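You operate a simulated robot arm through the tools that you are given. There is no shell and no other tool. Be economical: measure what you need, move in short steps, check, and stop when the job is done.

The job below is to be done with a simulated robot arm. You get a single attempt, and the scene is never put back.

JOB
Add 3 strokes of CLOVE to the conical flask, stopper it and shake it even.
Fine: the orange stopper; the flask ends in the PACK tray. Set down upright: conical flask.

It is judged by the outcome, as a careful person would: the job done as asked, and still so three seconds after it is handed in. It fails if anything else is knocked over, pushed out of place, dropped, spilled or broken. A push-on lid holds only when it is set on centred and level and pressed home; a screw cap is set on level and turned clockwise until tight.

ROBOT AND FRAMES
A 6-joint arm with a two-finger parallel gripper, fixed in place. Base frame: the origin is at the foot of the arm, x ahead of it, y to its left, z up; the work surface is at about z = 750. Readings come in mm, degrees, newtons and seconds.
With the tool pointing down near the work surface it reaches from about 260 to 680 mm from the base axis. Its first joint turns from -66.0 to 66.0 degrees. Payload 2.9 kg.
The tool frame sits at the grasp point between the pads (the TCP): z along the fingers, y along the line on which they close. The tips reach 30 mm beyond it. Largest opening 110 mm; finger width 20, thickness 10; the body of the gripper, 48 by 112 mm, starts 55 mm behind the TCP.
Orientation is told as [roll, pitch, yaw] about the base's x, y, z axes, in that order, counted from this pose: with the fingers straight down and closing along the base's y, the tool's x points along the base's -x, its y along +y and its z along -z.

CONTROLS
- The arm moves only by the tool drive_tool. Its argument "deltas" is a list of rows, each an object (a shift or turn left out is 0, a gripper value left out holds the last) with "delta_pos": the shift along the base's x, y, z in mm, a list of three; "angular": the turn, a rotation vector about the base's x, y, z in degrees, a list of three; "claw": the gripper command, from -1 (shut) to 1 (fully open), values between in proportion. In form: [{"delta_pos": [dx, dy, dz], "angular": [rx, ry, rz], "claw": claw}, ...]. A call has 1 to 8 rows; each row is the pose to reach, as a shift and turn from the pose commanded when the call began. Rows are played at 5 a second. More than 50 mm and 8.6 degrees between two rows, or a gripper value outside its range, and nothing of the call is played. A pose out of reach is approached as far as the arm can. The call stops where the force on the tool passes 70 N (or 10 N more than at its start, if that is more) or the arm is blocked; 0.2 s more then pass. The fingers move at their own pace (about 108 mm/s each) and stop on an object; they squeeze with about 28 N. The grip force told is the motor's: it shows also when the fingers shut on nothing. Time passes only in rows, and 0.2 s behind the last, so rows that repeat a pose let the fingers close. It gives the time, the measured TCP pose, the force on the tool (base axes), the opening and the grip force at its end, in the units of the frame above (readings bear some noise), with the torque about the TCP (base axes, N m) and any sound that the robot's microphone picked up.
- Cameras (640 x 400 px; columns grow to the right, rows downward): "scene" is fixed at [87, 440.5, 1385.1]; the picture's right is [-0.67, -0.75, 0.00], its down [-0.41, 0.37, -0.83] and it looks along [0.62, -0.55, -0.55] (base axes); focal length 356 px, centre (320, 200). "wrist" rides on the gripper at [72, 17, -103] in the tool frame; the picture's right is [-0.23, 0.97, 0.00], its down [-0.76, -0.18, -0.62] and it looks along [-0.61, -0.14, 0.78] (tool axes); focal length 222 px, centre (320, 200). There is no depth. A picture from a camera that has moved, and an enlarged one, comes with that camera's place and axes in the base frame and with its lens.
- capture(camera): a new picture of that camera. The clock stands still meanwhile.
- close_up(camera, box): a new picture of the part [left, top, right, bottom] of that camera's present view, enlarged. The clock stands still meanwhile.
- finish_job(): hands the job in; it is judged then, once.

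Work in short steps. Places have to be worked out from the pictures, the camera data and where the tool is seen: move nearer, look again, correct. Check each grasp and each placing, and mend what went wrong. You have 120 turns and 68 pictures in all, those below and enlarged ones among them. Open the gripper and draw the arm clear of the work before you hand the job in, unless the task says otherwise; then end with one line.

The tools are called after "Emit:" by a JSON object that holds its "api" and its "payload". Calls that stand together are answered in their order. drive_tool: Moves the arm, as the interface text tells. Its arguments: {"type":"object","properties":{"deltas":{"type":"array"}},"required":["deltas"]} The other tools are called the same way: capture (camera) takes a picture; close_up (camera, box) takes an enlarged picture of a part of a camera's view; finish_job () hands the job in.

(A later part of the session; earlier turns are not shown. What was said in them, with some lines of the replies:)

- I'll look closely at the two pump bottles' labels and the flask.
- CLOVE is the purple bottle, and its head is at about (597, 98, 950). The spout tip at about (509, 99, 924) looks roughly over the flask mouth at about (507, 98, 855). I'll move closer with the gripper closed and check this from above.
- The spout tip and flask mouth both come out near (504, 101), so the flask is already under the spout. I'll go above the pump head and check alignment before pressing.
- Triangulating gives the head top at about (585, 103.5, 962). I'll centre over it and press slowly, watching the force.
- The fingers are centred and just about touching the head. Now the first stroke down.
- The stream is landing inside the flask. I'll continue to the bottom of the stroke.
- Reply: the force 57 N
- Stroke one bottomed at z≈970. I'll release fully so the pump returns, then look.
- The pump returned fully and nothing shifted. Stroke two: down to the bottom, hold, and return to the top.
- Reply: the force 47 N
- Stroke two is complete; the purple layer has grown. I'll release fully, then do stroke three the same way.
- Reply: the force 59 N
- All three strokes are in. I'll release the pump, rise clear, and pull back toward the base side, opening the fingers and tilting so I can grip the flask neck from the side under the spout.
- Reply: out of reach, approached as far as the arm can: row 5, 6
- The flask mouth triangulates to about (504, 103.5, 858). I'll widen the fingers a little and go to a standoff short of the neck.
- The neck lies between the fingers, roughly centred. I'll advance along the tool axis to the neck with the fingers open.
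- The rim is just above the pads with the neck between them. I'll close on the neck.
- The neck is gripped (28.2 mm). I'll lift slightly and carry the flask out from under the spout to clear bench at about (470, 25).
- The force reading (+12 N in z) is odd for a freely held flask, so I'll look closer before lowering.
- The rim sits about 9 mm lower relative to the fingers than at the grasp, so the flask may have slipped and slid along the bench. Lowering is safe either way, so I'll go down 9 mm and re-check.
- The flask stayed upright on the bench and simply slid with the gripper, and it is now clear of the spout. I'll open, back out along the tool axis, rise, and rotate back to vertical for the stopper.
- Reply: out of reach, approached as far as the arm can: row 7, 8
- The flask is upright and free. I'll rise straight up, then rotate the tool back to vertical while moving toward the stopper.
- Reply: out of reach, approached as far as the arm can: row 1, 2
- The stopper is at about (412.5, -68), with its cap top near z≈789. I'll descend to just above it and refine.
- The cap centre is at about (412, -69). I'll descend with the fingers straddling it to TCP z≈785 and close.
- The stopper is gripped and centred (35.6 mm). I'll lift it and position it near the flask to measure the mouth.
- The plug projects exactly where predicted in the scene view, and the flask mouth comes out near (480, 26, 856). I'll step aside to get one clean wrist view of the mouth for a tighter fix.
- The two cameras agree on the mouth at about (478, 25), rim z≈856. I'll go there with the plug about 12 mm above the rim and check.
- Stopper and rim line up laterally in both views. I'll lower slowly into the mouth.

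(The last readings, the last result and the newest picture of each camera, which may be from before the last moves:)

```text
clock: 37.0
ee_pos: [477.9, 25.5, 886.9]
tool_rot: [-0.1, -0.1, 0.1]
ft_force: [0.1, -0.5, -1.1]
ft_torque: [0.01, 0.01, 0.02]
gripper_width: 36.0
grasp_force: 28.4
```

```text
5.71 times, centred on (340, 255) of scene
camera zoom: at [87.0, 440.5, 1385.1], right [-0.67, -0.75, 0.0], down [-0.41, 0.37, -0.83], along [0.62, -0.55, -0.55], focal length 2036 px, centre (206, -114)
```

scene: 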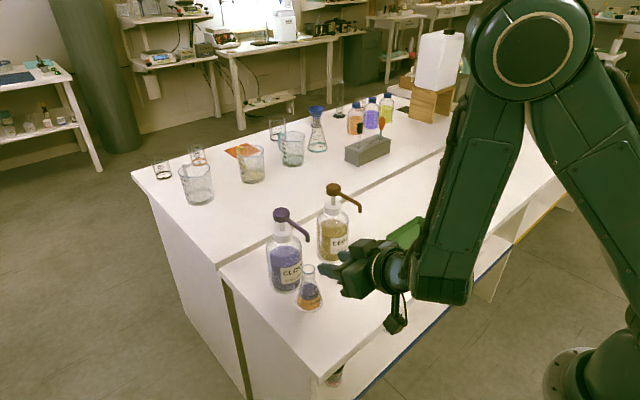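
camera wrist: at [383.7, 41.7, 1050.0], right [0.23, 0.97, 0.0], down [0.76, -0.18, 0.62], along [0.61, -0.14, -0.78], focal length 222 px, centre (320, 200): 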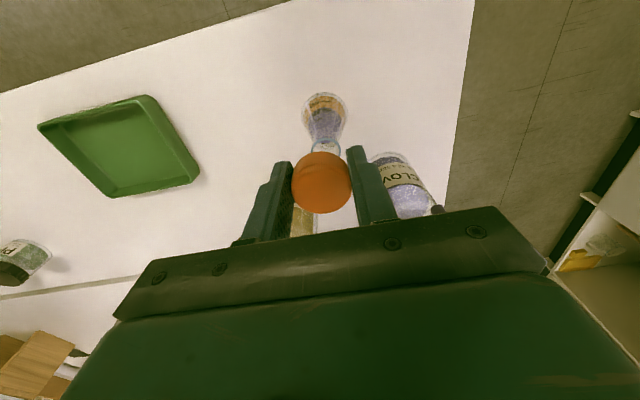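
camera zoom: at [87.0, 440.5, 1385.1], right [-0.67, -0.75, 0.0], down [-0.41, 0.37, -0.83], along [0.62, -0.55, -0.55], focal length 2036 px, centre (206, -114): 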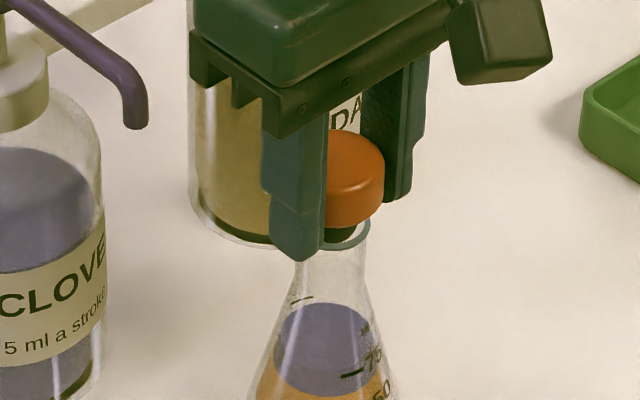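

The plug is entering the mouth without contact force. I'll continue down in small steps until it seats.

Emit:
{"api": "drive_tool", "payload": {"deltas": [{"delta_pos": [0, 0, -2]}, {"delta_pos": [0, 0, -4]}, {"delta_pos": [0, 0, -6]}, {"delta_pos": [0, 0, -8]}, {"delta_pos": [0, 0, -9]}]}}

Emit:
{"api": "close_up", "payload": {"camera": "scene", "box": [310, 220, 370, 290]}}

```text
clock: 38.2
ee_pos: [477.4, 24.0, 878.0]
tool_rot: [-0.1, 0.0, 0.1]
ft_force: [1.0, 0.9, -0.2]
ft_torque: [-0.01, -0.01, -0.03]
gripper_width: 35.8
grasp_force: 27.6
```

```text
5.71 times, centred on (340, 255) of scene
camera zoom: at [87.0, 440.5, 1385.1], right [-0.67, -0.75, 0.0], down [-0.41, 0.37, -0.83], along [0.62, -0.55, -0.55], focal length 2036 px, centre (206, -114)
```

zoom: 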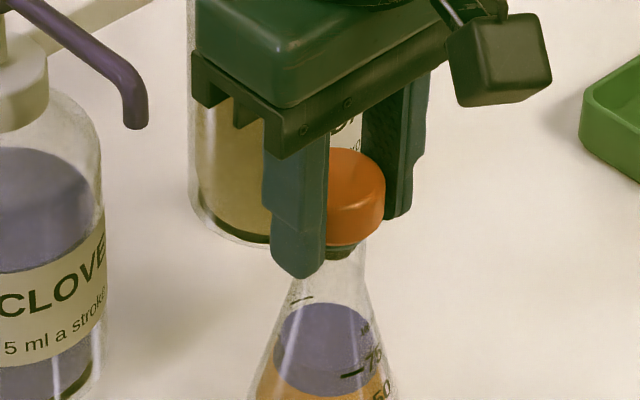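

The plug is inside the neck. I'll press on until the force rises.

Emit:
{"api": "drive_tool", "payload": {"deltas": [{"delta_pos": [0, 0, -2]}, {"delta_pos": [0, 0, -4]}, {"delta_pos": [0, 0, -6]}, {"delta_pos": [0, 0, -8]}]}}

Emit:
{"api": "close_up", "payload": {"camera": "scene", "box": [310, 220, 370, 290]}}

```text
clock: 39.2
ee_pos: [477.8, 25.4, 871.0]
tool_rot: [0.0, -0.3, 0.0]
ft_force: [1.8, -1.1, 16.6]
ft_torque: [-0.08, -0.22, 0.02]
gripper_width: 35.8
grasp_force: 28.0
```

```text
5.71 times, centred on (340, 255) of scene
camera zoom: at [86.8, 440.5, 1385.1], right [-0.67, -0.75, 0.0], down [-0.41, 0.37, -0.83], along [0.62, -0.55, -0.55], focal length 2036 px, centre (206, -114)
```

zoom: 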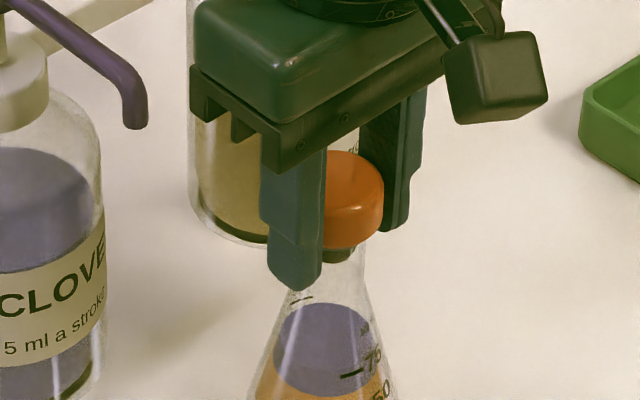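

The cap started slipping through the fingers before fully seating. I'll open, rise, close the fingers, and press on the cap top instead.

Emit:
{"api": "drive_tool", "payload": {"deltas": [{"delta_pos": [0, 0, 5], "claw": -1}, {"delta_pos": [0, 0, 7], "claw": 0.1}, {"delta_pos": [0, 0, 7], "claw": 0.1}, {"delta_pos": [0, 0, 30], "claw": 0.1}, {"delta_pos": [0, 0, 65], "claw": 0.1}, {"delta_pos": [0, 0, 65], "claw": -1}, {"delta_pos": [0, 0, 65], "claw": -1}, {"delta_pos": [0, 0, 65], "claw": -1}]}}

Emit:
{"api": "close_up", "payload": {"camera": "scene", "box": [310, 220, 370, 290]}}

Emit:
{"api": "close_up", "payload": {"camera": "wrist", "box": [260, 80, 380, 220]}}

```text
clock: 41.0
ee_pos: [476.0, 23.0, 935.4]
tool_rot: [0.0, 0.0, 0.0]
ft_force: [-0.3, 0.6, -0.9]
ft_torque: [0.02, -0.01, 0.01]
gripper_width: 0.0
grasp_force: 28.4
```

```text
5.71 times, centred on (340, 255) of scene
camera zoom: at [87.0, 440.5, 1385.1], right [-0.67, -0.75, 0.0], down [-0.41, 0.37, -0.83], along [0.62, -0.55, -0.55], focal length 2036 px, centre (206, -114)
```

zoom: 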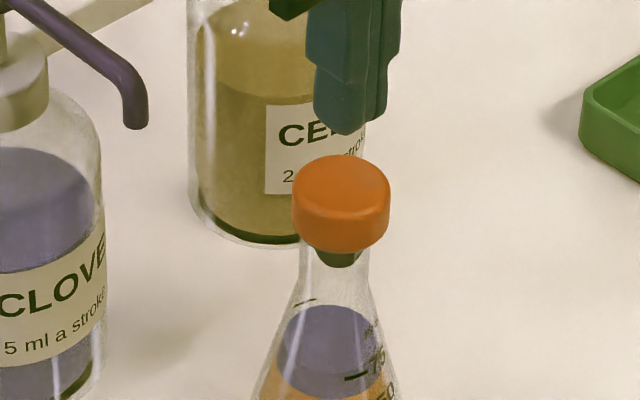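

```text
2.86 times, centred on (320, 150) of wrist
camera zoom: at [403.4, 39.7, 1038.3], right [0.23, 0.97, 0.0], down [0.76, -0.18, 0.62], along [0.61, -0.14, -0.78], focal length 635 px, centre (320, 343)
```

zoom: 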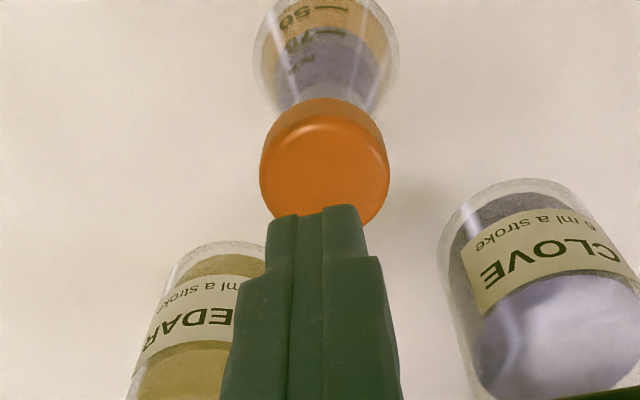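

The cap is on, and its top is around (474.5, 25, 876). I'll press it home with the closed fingers.

Emit:
{"api": "drive_tool", "payload": {"deltas": [{"delta_pos": [-3, 0, -12]}, {"delta_pos": [-3, 0, -22]}, {"delta_pos": [-3, 0, -27]}, {"delta_pos": [-3, 0, -31]}, {"delta_pos": [-3, 0, -35]}, {"delta_pos": [-3, 0, -38]}]}}

Emit:
{"api": "close_up", "payload": {"camera": "scene", "box": [310, 220, 370, 290]}}

```text
clock: 42.3
ee_pos: [476.7, 25.4, 906.3]
tool_rot: [0.1, -0.6, 0.0]
ft_force: [-2.2, -0.7, 10.0]
ft_torque: [0.02, 0.21, 0.0]
gripper_width: 0.0
grasp_force: 28.1
stopped in row 6: the force on the tool passed its limit at 77 N (the readings are from after the stop); the commanded pose is now the measured one
```

```text
5.71 times, centred on (340, 255) of scene
camera zoom: at [86.8, 440.5, 1385.1], right [-0.67, -0.75, 0.0], down [-0.41, 0.37, -0.83], along [0.62, -0.55, -0.55], focal length 2036 px, centre (206, -114)
```

zoom: 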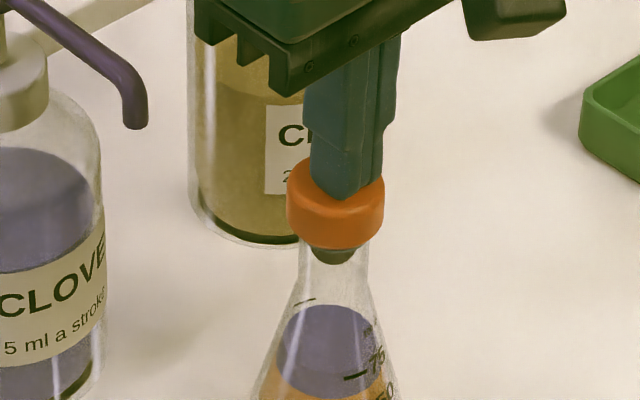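

It was pressed with 77 N. I'll rise and inspect the cap's seat and levelness.

Emit:
{"api": "drive_tool", "payload": {"deltas": [{"delta_pos": [0, 0, 15]}, {"delta_pos": [0, 0, 45]}, {"delta_pos": [-20, -20, 80]}, {"delta_pos": [-40, -50, 80]}, {"delta_pos": [-40, -80, 80]}, {"delta_pos": [-40, -80, 80]}]}}

Emit:
{"api": "close_up", "payload": {"camera": "scene", "box": [310, 230, 370, 300]}}

Emit:
{"api": "close_up", "payload": {"camera": "wrist", "box": [330, 80, 470, 230]}}

```text
clock: 43.7
ee_pos: [436.1, -57.5, 985.0]
tool_rot: [0.0, -0.4, 0.0]
ft_force: [0.8, 0.7, 0.4]
ft_torque: [-0.03, -0.02, 0.02]
gripper_width: 0.0
grasp_force: 28.0
```

```text
5.71 times, centred on (340, 265) of scene
camera zoom: at [87.0, 440.5, 1385.1], right [-0.67, -0.75, 0.0], down [-0.41, 0.37, -0.83], along [0.62, -0.55, -0.55], focal length 2036 px, centre (206, -171)
```

zoom: 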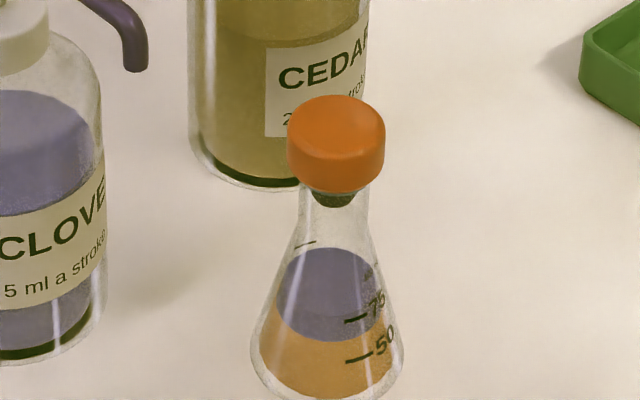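

```text
2.67 times, centred on (400, 155) of wrist
camera zoom: at [361.8, -41.0, 1087.1], right [0.23, 0.97, 0.0], down [0.76, -0.18, 0.63], along [0.61, -0.14, -0.78], focal length 592 px, centre (107, 320)
```

zoom: 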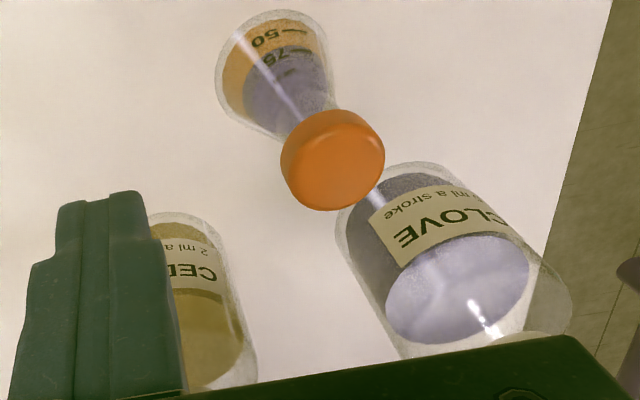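

The stopper looks centred, level and fully down over the rim. Next I'll grip the neck from the side with a flatter tilt so the pads sit below the rim. First I move above the flask, then tilt.

Emit:
{"api": "drive_tool", "payload": {"deltas": [{"delta_pos": [15, 30, 10], "angular": [0, -8, 0], "claw": 0.1}, {"delta_pos": [30, 60, 20], "angular": [0, -16, 0], "claw": 0.1}, {"delta_pos": [40, 82, 20], "angular": [0, -24, 0], "claw": 0.1}, {"delta_pos": [40, 82, 20], "angular": [0, -32, 0], "claw": 0.1}, {"delta_pos": [40, 82, 15], "angular": [0, -40, 0], "claw": 0.1}, {"delta_pos": [40, 82, 5], "angular": [0, -48, 0], "claw": 0.1}, {"delta_pos": [40, 82, -5], "angular": [0, -56, 0], "claw": 0.1}, {"delta_pos": [40, 82, -15], "angular": [0, -64, 0], "claw": 0.1}]}}

Emit:
{"api": "drive_tool", "payload": {"deltas": [{"delta_pos": [0, 0, -15], "angular": [0, -6, 0]}, {"delta_pos": [0, 0, -35], "angular": [0, -12, 0]}, {"delta_pos": [0, 0, -45], "angular": [0, -12, 0]}]}}

Emit:
{"api": "close_up", "payload": {"camera": "scene", "box": [270, 180, 430, 320]}}

```text
clock: 45.5
ee_pos: [475.0, 24.2, 969.7]
tool_rot: [0.0, -64.6, 0.0]
ft_force: [-0.5, -0.4, -0.1]
ft_torque: [0.04, -0.02, 0.0]
gripper_width: 60.5
grasp_force: 0.2
```

```text
clock: 46.3
ee_pos: [490.4, 23.6, 935.2]
tool_rot: [0.5, -75.8, -1.0]
ft_force: [0.2, -0.2, 0.5]
ft_torque: [0.0, 0.02, -0.01]
gripper_width: 60.6
grasp_force: 0.1
out of reach, approached as far as the arm can: row 2, 3
```

```text
2.86 times, centred on (350, 250) of scene
camera zoom: at [87.0, 440.5, 1385.1], right [-0.67, -0.75, 0.0], down [-0.41, 0.37, -0.83], along [0.62, -0.55, -0.55], focal length 1018 px, centre (234, 57)
```

zoom: 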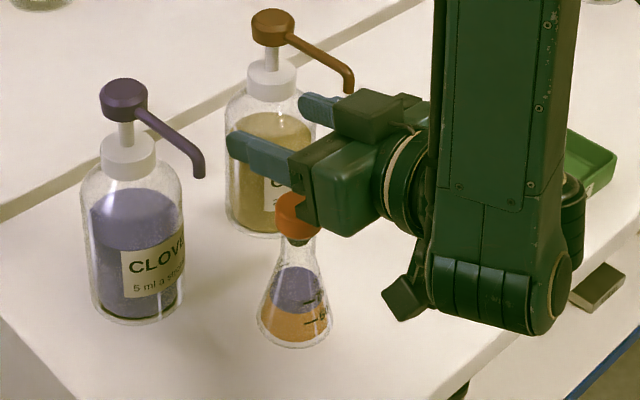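

75° is out of reach here. I'll back off to about 68° while staying above the cap, then read the pose.

Emit:
{"api": "drive_tool", "payload": {"deltas": [{"delta_pos": [0, 0, 5], "angular": [0, 4, 0]}, {"delta_pos": [0, 0, 5], "angular": [0, 8, 0]}, {"delta_pos": [0, 0, 5], "angular": [0, 8, 0]}]}}

```text
clock: 47.1
ee_pos: [490.0, 4.3, 932.2]
tool_rot: [-2.0, -72.8, -1.6]
ft_force: [-0.5, -0.2, -1.3]
ft_torque: [0.0, 0.02, -0.01]
gripper_width: 60.3
grasp_force: 0.2
out of reach, approached as far as the arm can: row 1, 2
```

The pose drifted near the reach limit. I'll raise, ease off the tilt and re-centre.

Emit:
{"api": "drive_tool", "payload": {"deltas": [{"delta_pos": [0, 0, 20], "angular": [0, 4, 0]}, {"delta_pos": [0, 0, 40], "angular": [0, 4, 0]}, {"delta_pos": [0, 0, 40], "angular": [0, 4, 0]}]}}

```text
clock: 47.9
ee_pos: [492.4, 21.2, 982.8]
tool_rot: [0.0, -64.6, 0.1]
ft_force: [0.1, 0.3, -0.3]
ft_torque: [0.04, -0.01, 0.0]
gripper_width: 60.5
grasp_force: 0.0
out of reach, approached as far as the arm can: row 1
```

Now at a clean 64.6° tilt. I'll centre over the flask and descend with the fingers straddling the cap, stopping at z≈900 to check.

Emit:
{"api": "drive_tool", "payload": {"deltas": [{"delta_pos": [-8, 3, -20]}, {"delta_pos": [-16, 4, -45]}, {"delta_pos": [-16, 4, -75]}, {"delta_pos": [-16, 4, -83]}, {"delta_pos": [-16, 4, -83]}]}}

Emit:
{"api": "close_up", "payload": {"camera": "wrist", "box": [200, 0, 440, 260]}}

```text
clock: 49.1
ee_pos: [475.5, 25.8, 898.9]
tool_rot: [0.1, -64.5, 0.0]
ft_force: [-0.7, 0.5, 0.3]
ft_torque: [0.02, 0.02, -0.01]
gripper_width: 60.4
grasp_force: 0.1
```

```text
1.54 times, centred on (320, 130) of wrist
camera zoom: at [350.3, 42.8, 876.4], right [0.1, 0.97, 0.21], down [-0.23, -0.18, 0.96], along [0.97, -0.14, 0.21], focal length 342 px, centre (320, 308)
```

zoom: 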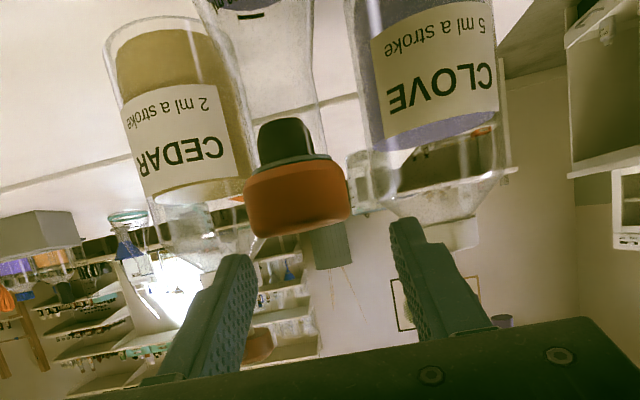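

The stopper is seated flush and level on the rim. The flask sits about 3 mm toward -y of my centre, so I'll shift and descend to the neck at z≈840.

Emit:
{"api": "drive_tool", "payload": {"deltas": [{"delta_pos": [0, -3, -15]}, {"delta_pos": [0, -3, -30]}, {"delta_pos": [0, -3, -45]}, {"delta_pos": [0, -3, -58]}, {"delta_pos": [0, -3, -58]}]}}

Emit:
{"api": "close_up", "payload": {"camera": "wrist", "box": [200, 0, 440, 260]}}

```text
clock: 50.3
ee_pos: [474.9, 22.4, 839.2]
tool_rot: [0.1, -64.5, -0.1]
ft_force: [-0.1, 0.1, 0.5]
ft_torque: [0.04, 0.01, 0.0]
gripper_width: 60.7
grasp_force: 0.1
```

```text
1.54 times, centred on (320, 130) of wrist
camera zoom: at [349.8, 39.1, 818.1], right [0.1, 0.97, 0.21], down [-0.23, -0.18, 0.96], along [0.97, -0.14, 0.21], focal length 342 px, centre (320, 308)
```

zoom: 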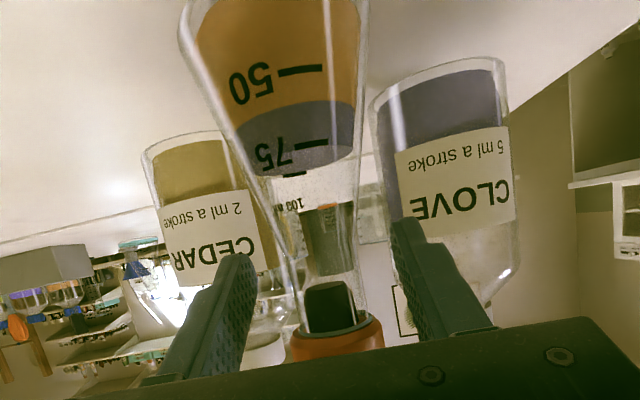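

The pads are just below the rim. I'll nudge +2 mm in y and close.

Emit:
{"api": "drive_tool", "payload": {"deltas": [{"delta_pos": [0, 2, 0]}, {"delta_pos": [0, 2, 0], "claw": -0.35}, {"delta_pos": [0, 2, 0], "claw": -0.42}, {"delta_pos": [0, 2, 0], "claw": -1}, {"delta_pos": [0, 2, 0], "claw": -1}, {"delta_pos": [0, 2, 0], "claw": -1}]}}

Emit:
{"api": "drive_tool", "payload": {"deltas": [{"delta_pos": [0, 0, 2]}, {"delta_pos": [0, 0, 4]}, {"delta_pos": [0, 0, 4]}]}}

Emit:
{"api": "close_up", "payload": {"camera": "wrist", "box": [200, 0, 440, 260]}}

```text
clock: 51.7
ee_pos: [475.0, 25.9, 841.0]
tool_rot: [0.0, -64.4, 0.1]
ft_force: [0.0, 0.2, -0.1]
ft_torque: [0.11, -0.06, 0.01]
gripper_width: 28.3
grasp_force: 27.9
```

```text
clock: 52.5
ee_pos: [475.2, 26.4, 844.0]
tool_rot: [0.1, -64.5, -0.1]
ft_force: [0.2, -0.7, -1.2]
ft_torque: [0.0, 0.04, -0.02]
gripper_width: 28.2
grasp_force: 27.9
```

```text
1.54 times, centred on (320, 130) of wrist
camera zoom: at [349.8, 41.9, 822.6], right [0.1, 0.97, 0.21], down [-0.23, -0.18, 0.96], along [0.97, -0.14, 0.21], focal length 342 px, centre (320, 308)
```

zoom: 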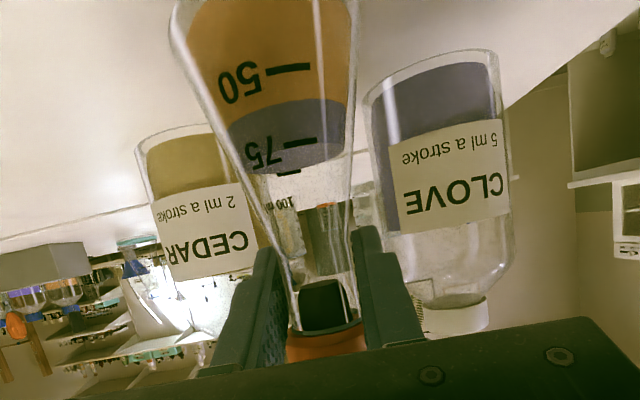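

The flask moved up with the fingers this time, and Fz is now slightly negative. I'll lift further and verify.

Emit:
{"api": "drive_tool", "payload": {"deltas": [{"delta_pos": [0, 0, 6]}, {"delta_pos": [0, 0, 14]}, {"delta_pos": [0, 0, 22]}, {"delta_pos": [0, 0, 30]}, {"delta_pos": [0, 0, 30]}]}}

Emit:
{"api": "close_up", "payload": {"camera": "scene", "box": [270, 180, 430, 320]}}

```text
clock: 53.7
ee_pos: [475.6, 26.4, 874.9]
tool_rot: [0.0, -64.6, 0.0]
ft_force: [0.2, 0.4, -1.7]
ft_torque: [0.0, 0.03, -0.01]
gripper_width: 28.5
grasp_force: 28.5
```

```text
2.86 times, centred on (350, 250) of scene
camera zoom: at [87.0, 440.5, 1385.1], right [-0.67, -0.75, 0.0], down [-0.41, 0.37, -0.83], along [0.62, -0.55, -0.55], focal length 1018 px, centre (234, 57)
```

zoom: 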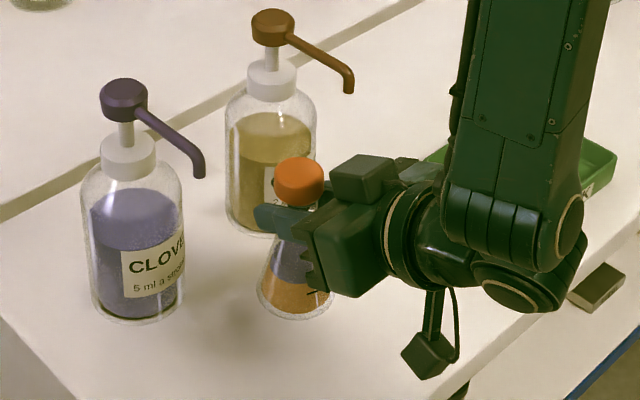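

Lifted cleanly. I'll raise it and carry it to open space near the tray at about (480, -150, 1000).

Emit:
{"api": "drive_tool", "payload": {"deltas": [{"delta_pos": [0, -5, 35]}, {"delta_pos": [0, -15, 70]}, {"delta_pos": [0, -35, 105]}, {"delta_pos": [0, -65, 125]}, {"delta_pos": [0, -95, 125]}, {"delta_pos": [0, -125, 125]}, {"delta_pos": [0, -155, 125]}, {"delta_pos": [0, -175, 125]}]}}

Emit:
{"api": "drive_tool", "payload": {"deltas": [{"delta_pos": [0, 0, 35]}, {"delta_pos": [0, 0, -5]}, {"delta_pos": [0, 0, 35]}, {"delta_pos": [0, 0, -5]}, {"delta_pos": [0, 0, 35]}, {"delta_pos": [0, 0, -5]}, {"delta_pos": [0, 0, 35]}, {"delta_pos": [0, 0, 0]}]}}

Emit:
{"api": "capture", "payload": {"camera": "scene"}}

```text
clock: 55.5
ee_pos: [476.0, -148.5, 1000.0]
tool_rot: [-0.1, -64.5, 0.1]
ft_force: [0.9, 0.0, -1.9]
ft_torque: [-0.01, 0.0, 0.03]
gripper_width: 26.6
grasp_force: 28.2
```

```text
clock: 57.3
ee_pos: [477.4, -150.2, 998.4]
tool_rot: [0.0, -64.5, 0.2]
ft_force: [0.2, -0.4, -1.8]
ft_torque: [0.05, -0.01, 0.01]
gripper_width: 26.7
grasp_force: 28.1
```

```text
13 pictures are left
```

scene: 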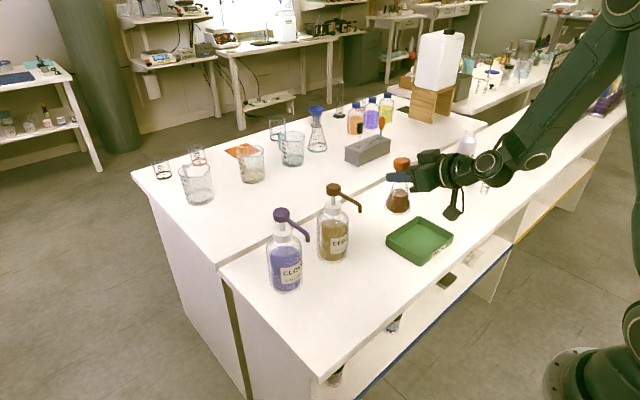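

The contents already look brownish. I'll shake a couple more rounds, then take a close look.

Emit:
{"api": "drive_tool", "payload": {"deltas": [{"delta_pos": [0, 0, 38]}, {"delta_pos": [0, 0, 0]}, {"delta_pos": [0, 0, 38]}, {"delta_pos": [0, 0, 0]}, {"delta_pos": [0, 0, 38]}, {"delta_pos": [0, 0, 0]}, {"delta_pos": [0, 0, 38]}, {"delta_pos": [0, 0, 0]}]}}

Emit:
{"api": "drive_tool", "payload": {"deltas": [{"delta_pos": [0, 20, 20]}, {"delta_pos": [0, -15, 0]}, {"delta_pos": [0, 20, 20]}, {"delta_pos": [0, -15, 0]}, {"delta_pos": [0, 20, 20]}, {"delta_pos": [0, -15, 0]}, {"delta_pos": [0, 0, 0]}, {"delta_pos": [0, 0, 0]}]}}

Emit:
{"api": "close_up", "payload": {"camera": "scene", "box": [370, 140, 470, 270]}}

```text
clock: 59.1
ee_pos: [475.1, -147.4, 1000.6]
tool_rot: [0.1, -64.5, 0.1]
ft_force: [1.2, 0.2, -2.3]
ft_torque: [0.0, -0.02, 0.02]
gripper_width: 26.4
grasp_force: 28.2
```

```text
clock: 60.9
ee_pos: [474.9, -149.0, 1001.2]
tool_rot: [0.0, -64.4, 0.0]
ft_force: [-0.3, 0.0, -2.5]
ft_torque: [-0.01, -0.01, -0.03]
gripper_width: 26.3
grasp_force: 28.0
```

```text
3.08 times, centred on (420, 205) of scene
camera zoom: at [87.0, 440.5, 1385.1], right [-0.67, -0.75, 0.0], down [-0.41, 0.37, -0.83], along [0.62, -0.55, -0.55], focal length 1096 px, centre (12, 185)
```

zoom: 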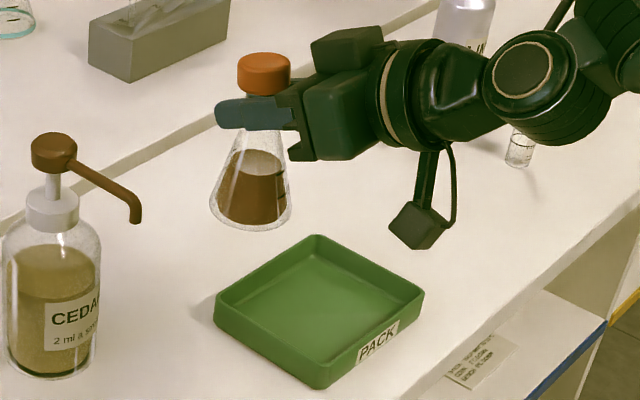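

The contents are uniform brown and the stopper is still on. I'll move over the PACK tray centre at about (461, -251) and descend to hover above it.

Emit:
{"api": "drive_tool", "payload": {"deltas": [{"delta_pos": [-4, -25, 0]}, {"delta_pos": [-8, -55, -10]}, {"delta_pos": [-12, -85, -30]}, {"delta_pos": [-14, -102, -55]}, {"delta_pos": [-14, -102, -80]}, {"delta_pos": [-14, -102, -105]}, {"delta_pos": [-14, -102, -120]}, {"delta_pos": [-14, -102, -120]}]}}

Emit:
{"api": "close_up", "payload": {"camera": "scene", "box": [370, 170, 470, 280]}}

```text
clock: 62.7
ee_pos: [461.4, -251.2, 879.4]
tool_rot: [-0.1, -64.5, 0.0]
ft_force: [-0.4, -0.2, -2.0]
ft_torque: [0.0, 0.0, -0.03]
gripper_width: 26.5
grasp_force: 28.3
```

```text
3.64 times, centred on (420, 225) of scene
camera zoom: at [87.0, 440.5, 1385.1], right [-0.67, -0.75, 0.0], down [-0.41, 0.37, -0.83], along [0.62, -0.55, -0.55], focal length 1296 px, centre (-44, 109)
```

zoom: 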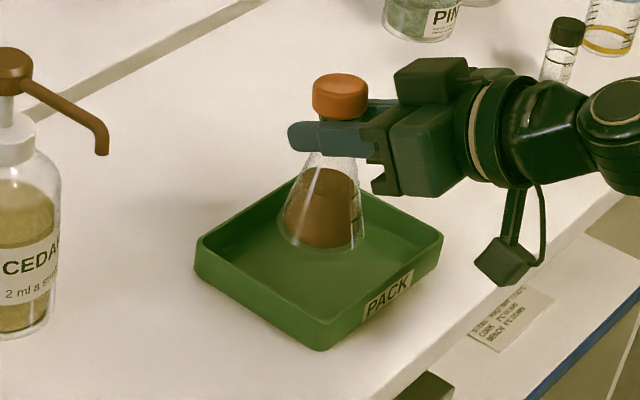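

The flask will land mid-tray. I'll lower until I feel contact.

Emit:
{"api": "drive_tool", "payload": {"deltas": [{"delta_pos": [0, 0, -10]}, {"delta_pos": [0, 0, -20]}, {"delta_pos": [0, 0, -27]}, {"delta_pos": [0, 0, -30]}, {"delta_pos": [0, 0, -32]}]}}

Emit:
{"api": "drive_tool", "payload": {"deltas": [{"delta_pos": [0, 0, -1]}, {"delta_pos": [0, 0, -2]}]}}

```text
clock: 63.9
ee_pos: [462.3, -251.2, 849.0]
tool_rot: [0.1, -64.8, 0.0]
ft_force: [-4.4, 1.5, 12.8]
ft_torque: [0.1, 0.01, 0.06]
gripper_width: 26.5
grasp_force: 28.1
```

```text
clock: 64.5
ee_pos: [462.1, -251.0, 845.0]
tool_rot: [-0.1, -64.6, 0.1]
ft_force: [-2.0, 0.8, 16.1]
ft_torque: [-0.01, -0.22, -0.05]
gripper_width: 26.7
grasp_force: 27.8
```

It is on the tray floor. Before opening, I'll check that it's upright.

Emit:
{"api": "close_up", "payload": {"camera": "scene", "box": [370, 170, 470, 280]}}

```text
3.64 times, centred on (420, 225) of scene
camera zoom: at [86.7, 440.7, 1385.1], right [-0.67, -0.75, 0.0], down [-0.41, 0.37, -0.83], along [0.62, -0.55, -0.55], focal length 1296 px, centre (-44, 109)
```

zoom: 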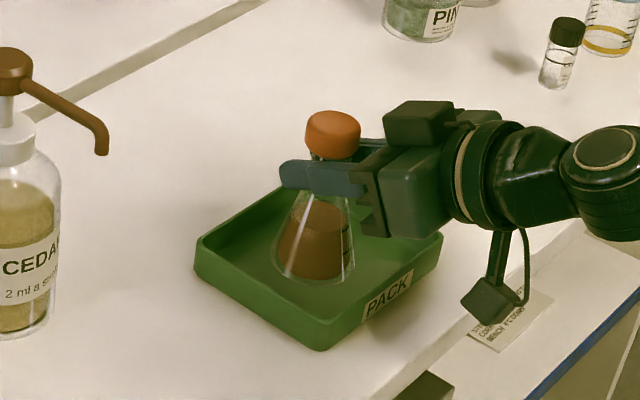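

The flask is nearly upright (within about 2–3°) with its base on the floor. I'll ease off the pressure slightly and open gently so it settles.

Emit:
{"api": "drive_tool", "payload": {"deltas": [{"delta_pos": [0, 0, 1], "claw": -1}, {"delta_pos": [0, 0, 1], "claw": -0.45}, {"delta_pos": [0, 0, 1], "claw": -0.35}, {"delta_pos": [0, 0, 1], "claw": 0.0}, {"delta_pos": [0, 0, 1], "claw": 0.15}]}}

Emit:
{"api": "close_up", "payload": {"camera": "scene", "box": [390, 180, 450, 260]}}

```text
clock: 65.7
ee_pos: [461.2, -249.5, 845.1]
tool_rot: [0.0, -64.5, 0.1]
ft_force: [-0.3, 0.9, 0.5]
ft_torque: [-0.01, 0.01, -0.02]
gripper_width: 63.1
grasp_force: 0.1
```

```text
5.00 times, centred on (420, 220) of scene
camera zoom: at [87.0, 440.5, 1385.1], right [-0.67, -0.75, 0.0], down [-0.41, 0.37, -0.83], along [0.62, -0.55, -0.55], focal length 1782 px, centre (-180, 100)
```

zoom: 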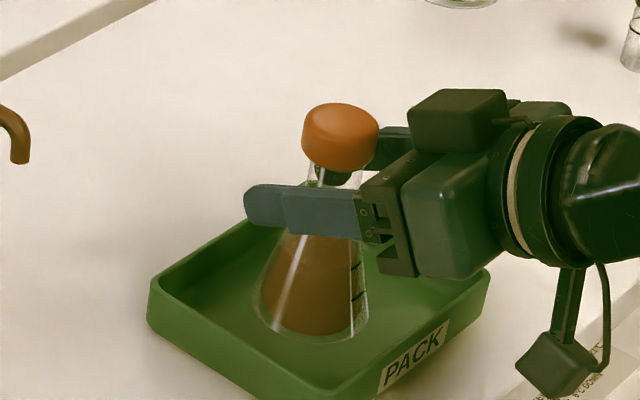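

The flask stands free in the tray. I'll raise the arm straight up with the fingers clear of the cap, then pull away.

Emit:
{"api": "drive_tool", "payload": {"deltas": [{"delta_pos": [0, 0, 10]}, {"delta_pos": [0, 0, 25]}, {"delta_pos": [0, 0, 45]}, {"delta_pos": [0, 0, 75]}, {"delta_pos": [0, 0, 115]}, {"delta_pos": [0, 20, 150]}, {"delta_pos": [0, 60, 160]}, {"delta_pos": [0, 100, 160]}]}}

Emit:
{"api": "close_up", "payload": {"camera": "scene", "box": [390, 180, 450, 260]}}

Emit:
{"api": "capture", "payload": {"camera": "scene"}}

```text
clock: 67.5
ee_pos: [460.5, -149.3, 1006.1]
tool_rot: [0.1, -64.4, -0.1]
ft_force: [-0.3, -0.8, -1.0]
ft_torque: [0.02, -0.01, 0.01]
gripper_width: 63.2
grasp_force: 0.1
```

```text
5.00 times, centred on (420, 220) of scene
camera zoom: at [87.0, 440.5, 1385.1], right [-0.67, -0.75, 0.0], down [-0.41, 0.37, -0.83], along [0.62, -0.55, -0.55], focal length 1782 px, centre (-180, 100)
```

zoom: 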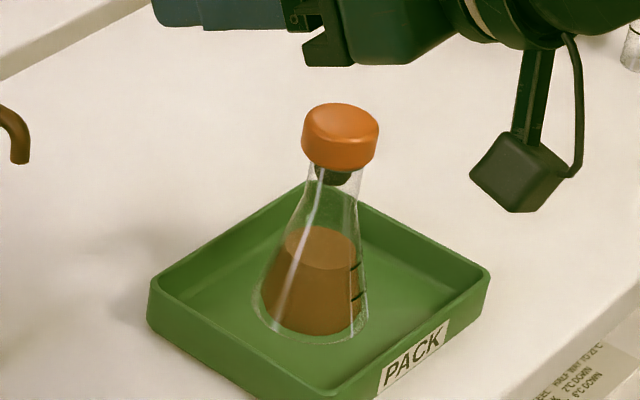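

```text
7 pictures are left
```

scene: 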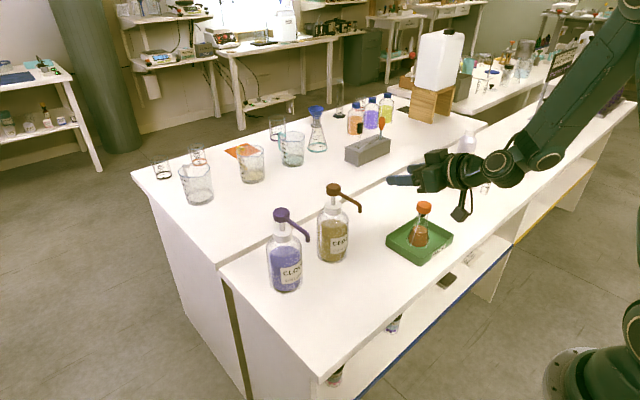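

The flask stands upright in the PACK tray with the stopper level and seated. Its contents are an even brown, everything else is in place, and the arm is clear with the gripper open, so I'm handing in.

Emit:
{"api": "finish_job", "payload": {}}

```text
The job is handed in.
```

I added three full strokes of CLOVE to the conical flask, pressed in the orange stopper and shook it to an even brown. It is set down upright in the PACK tray.
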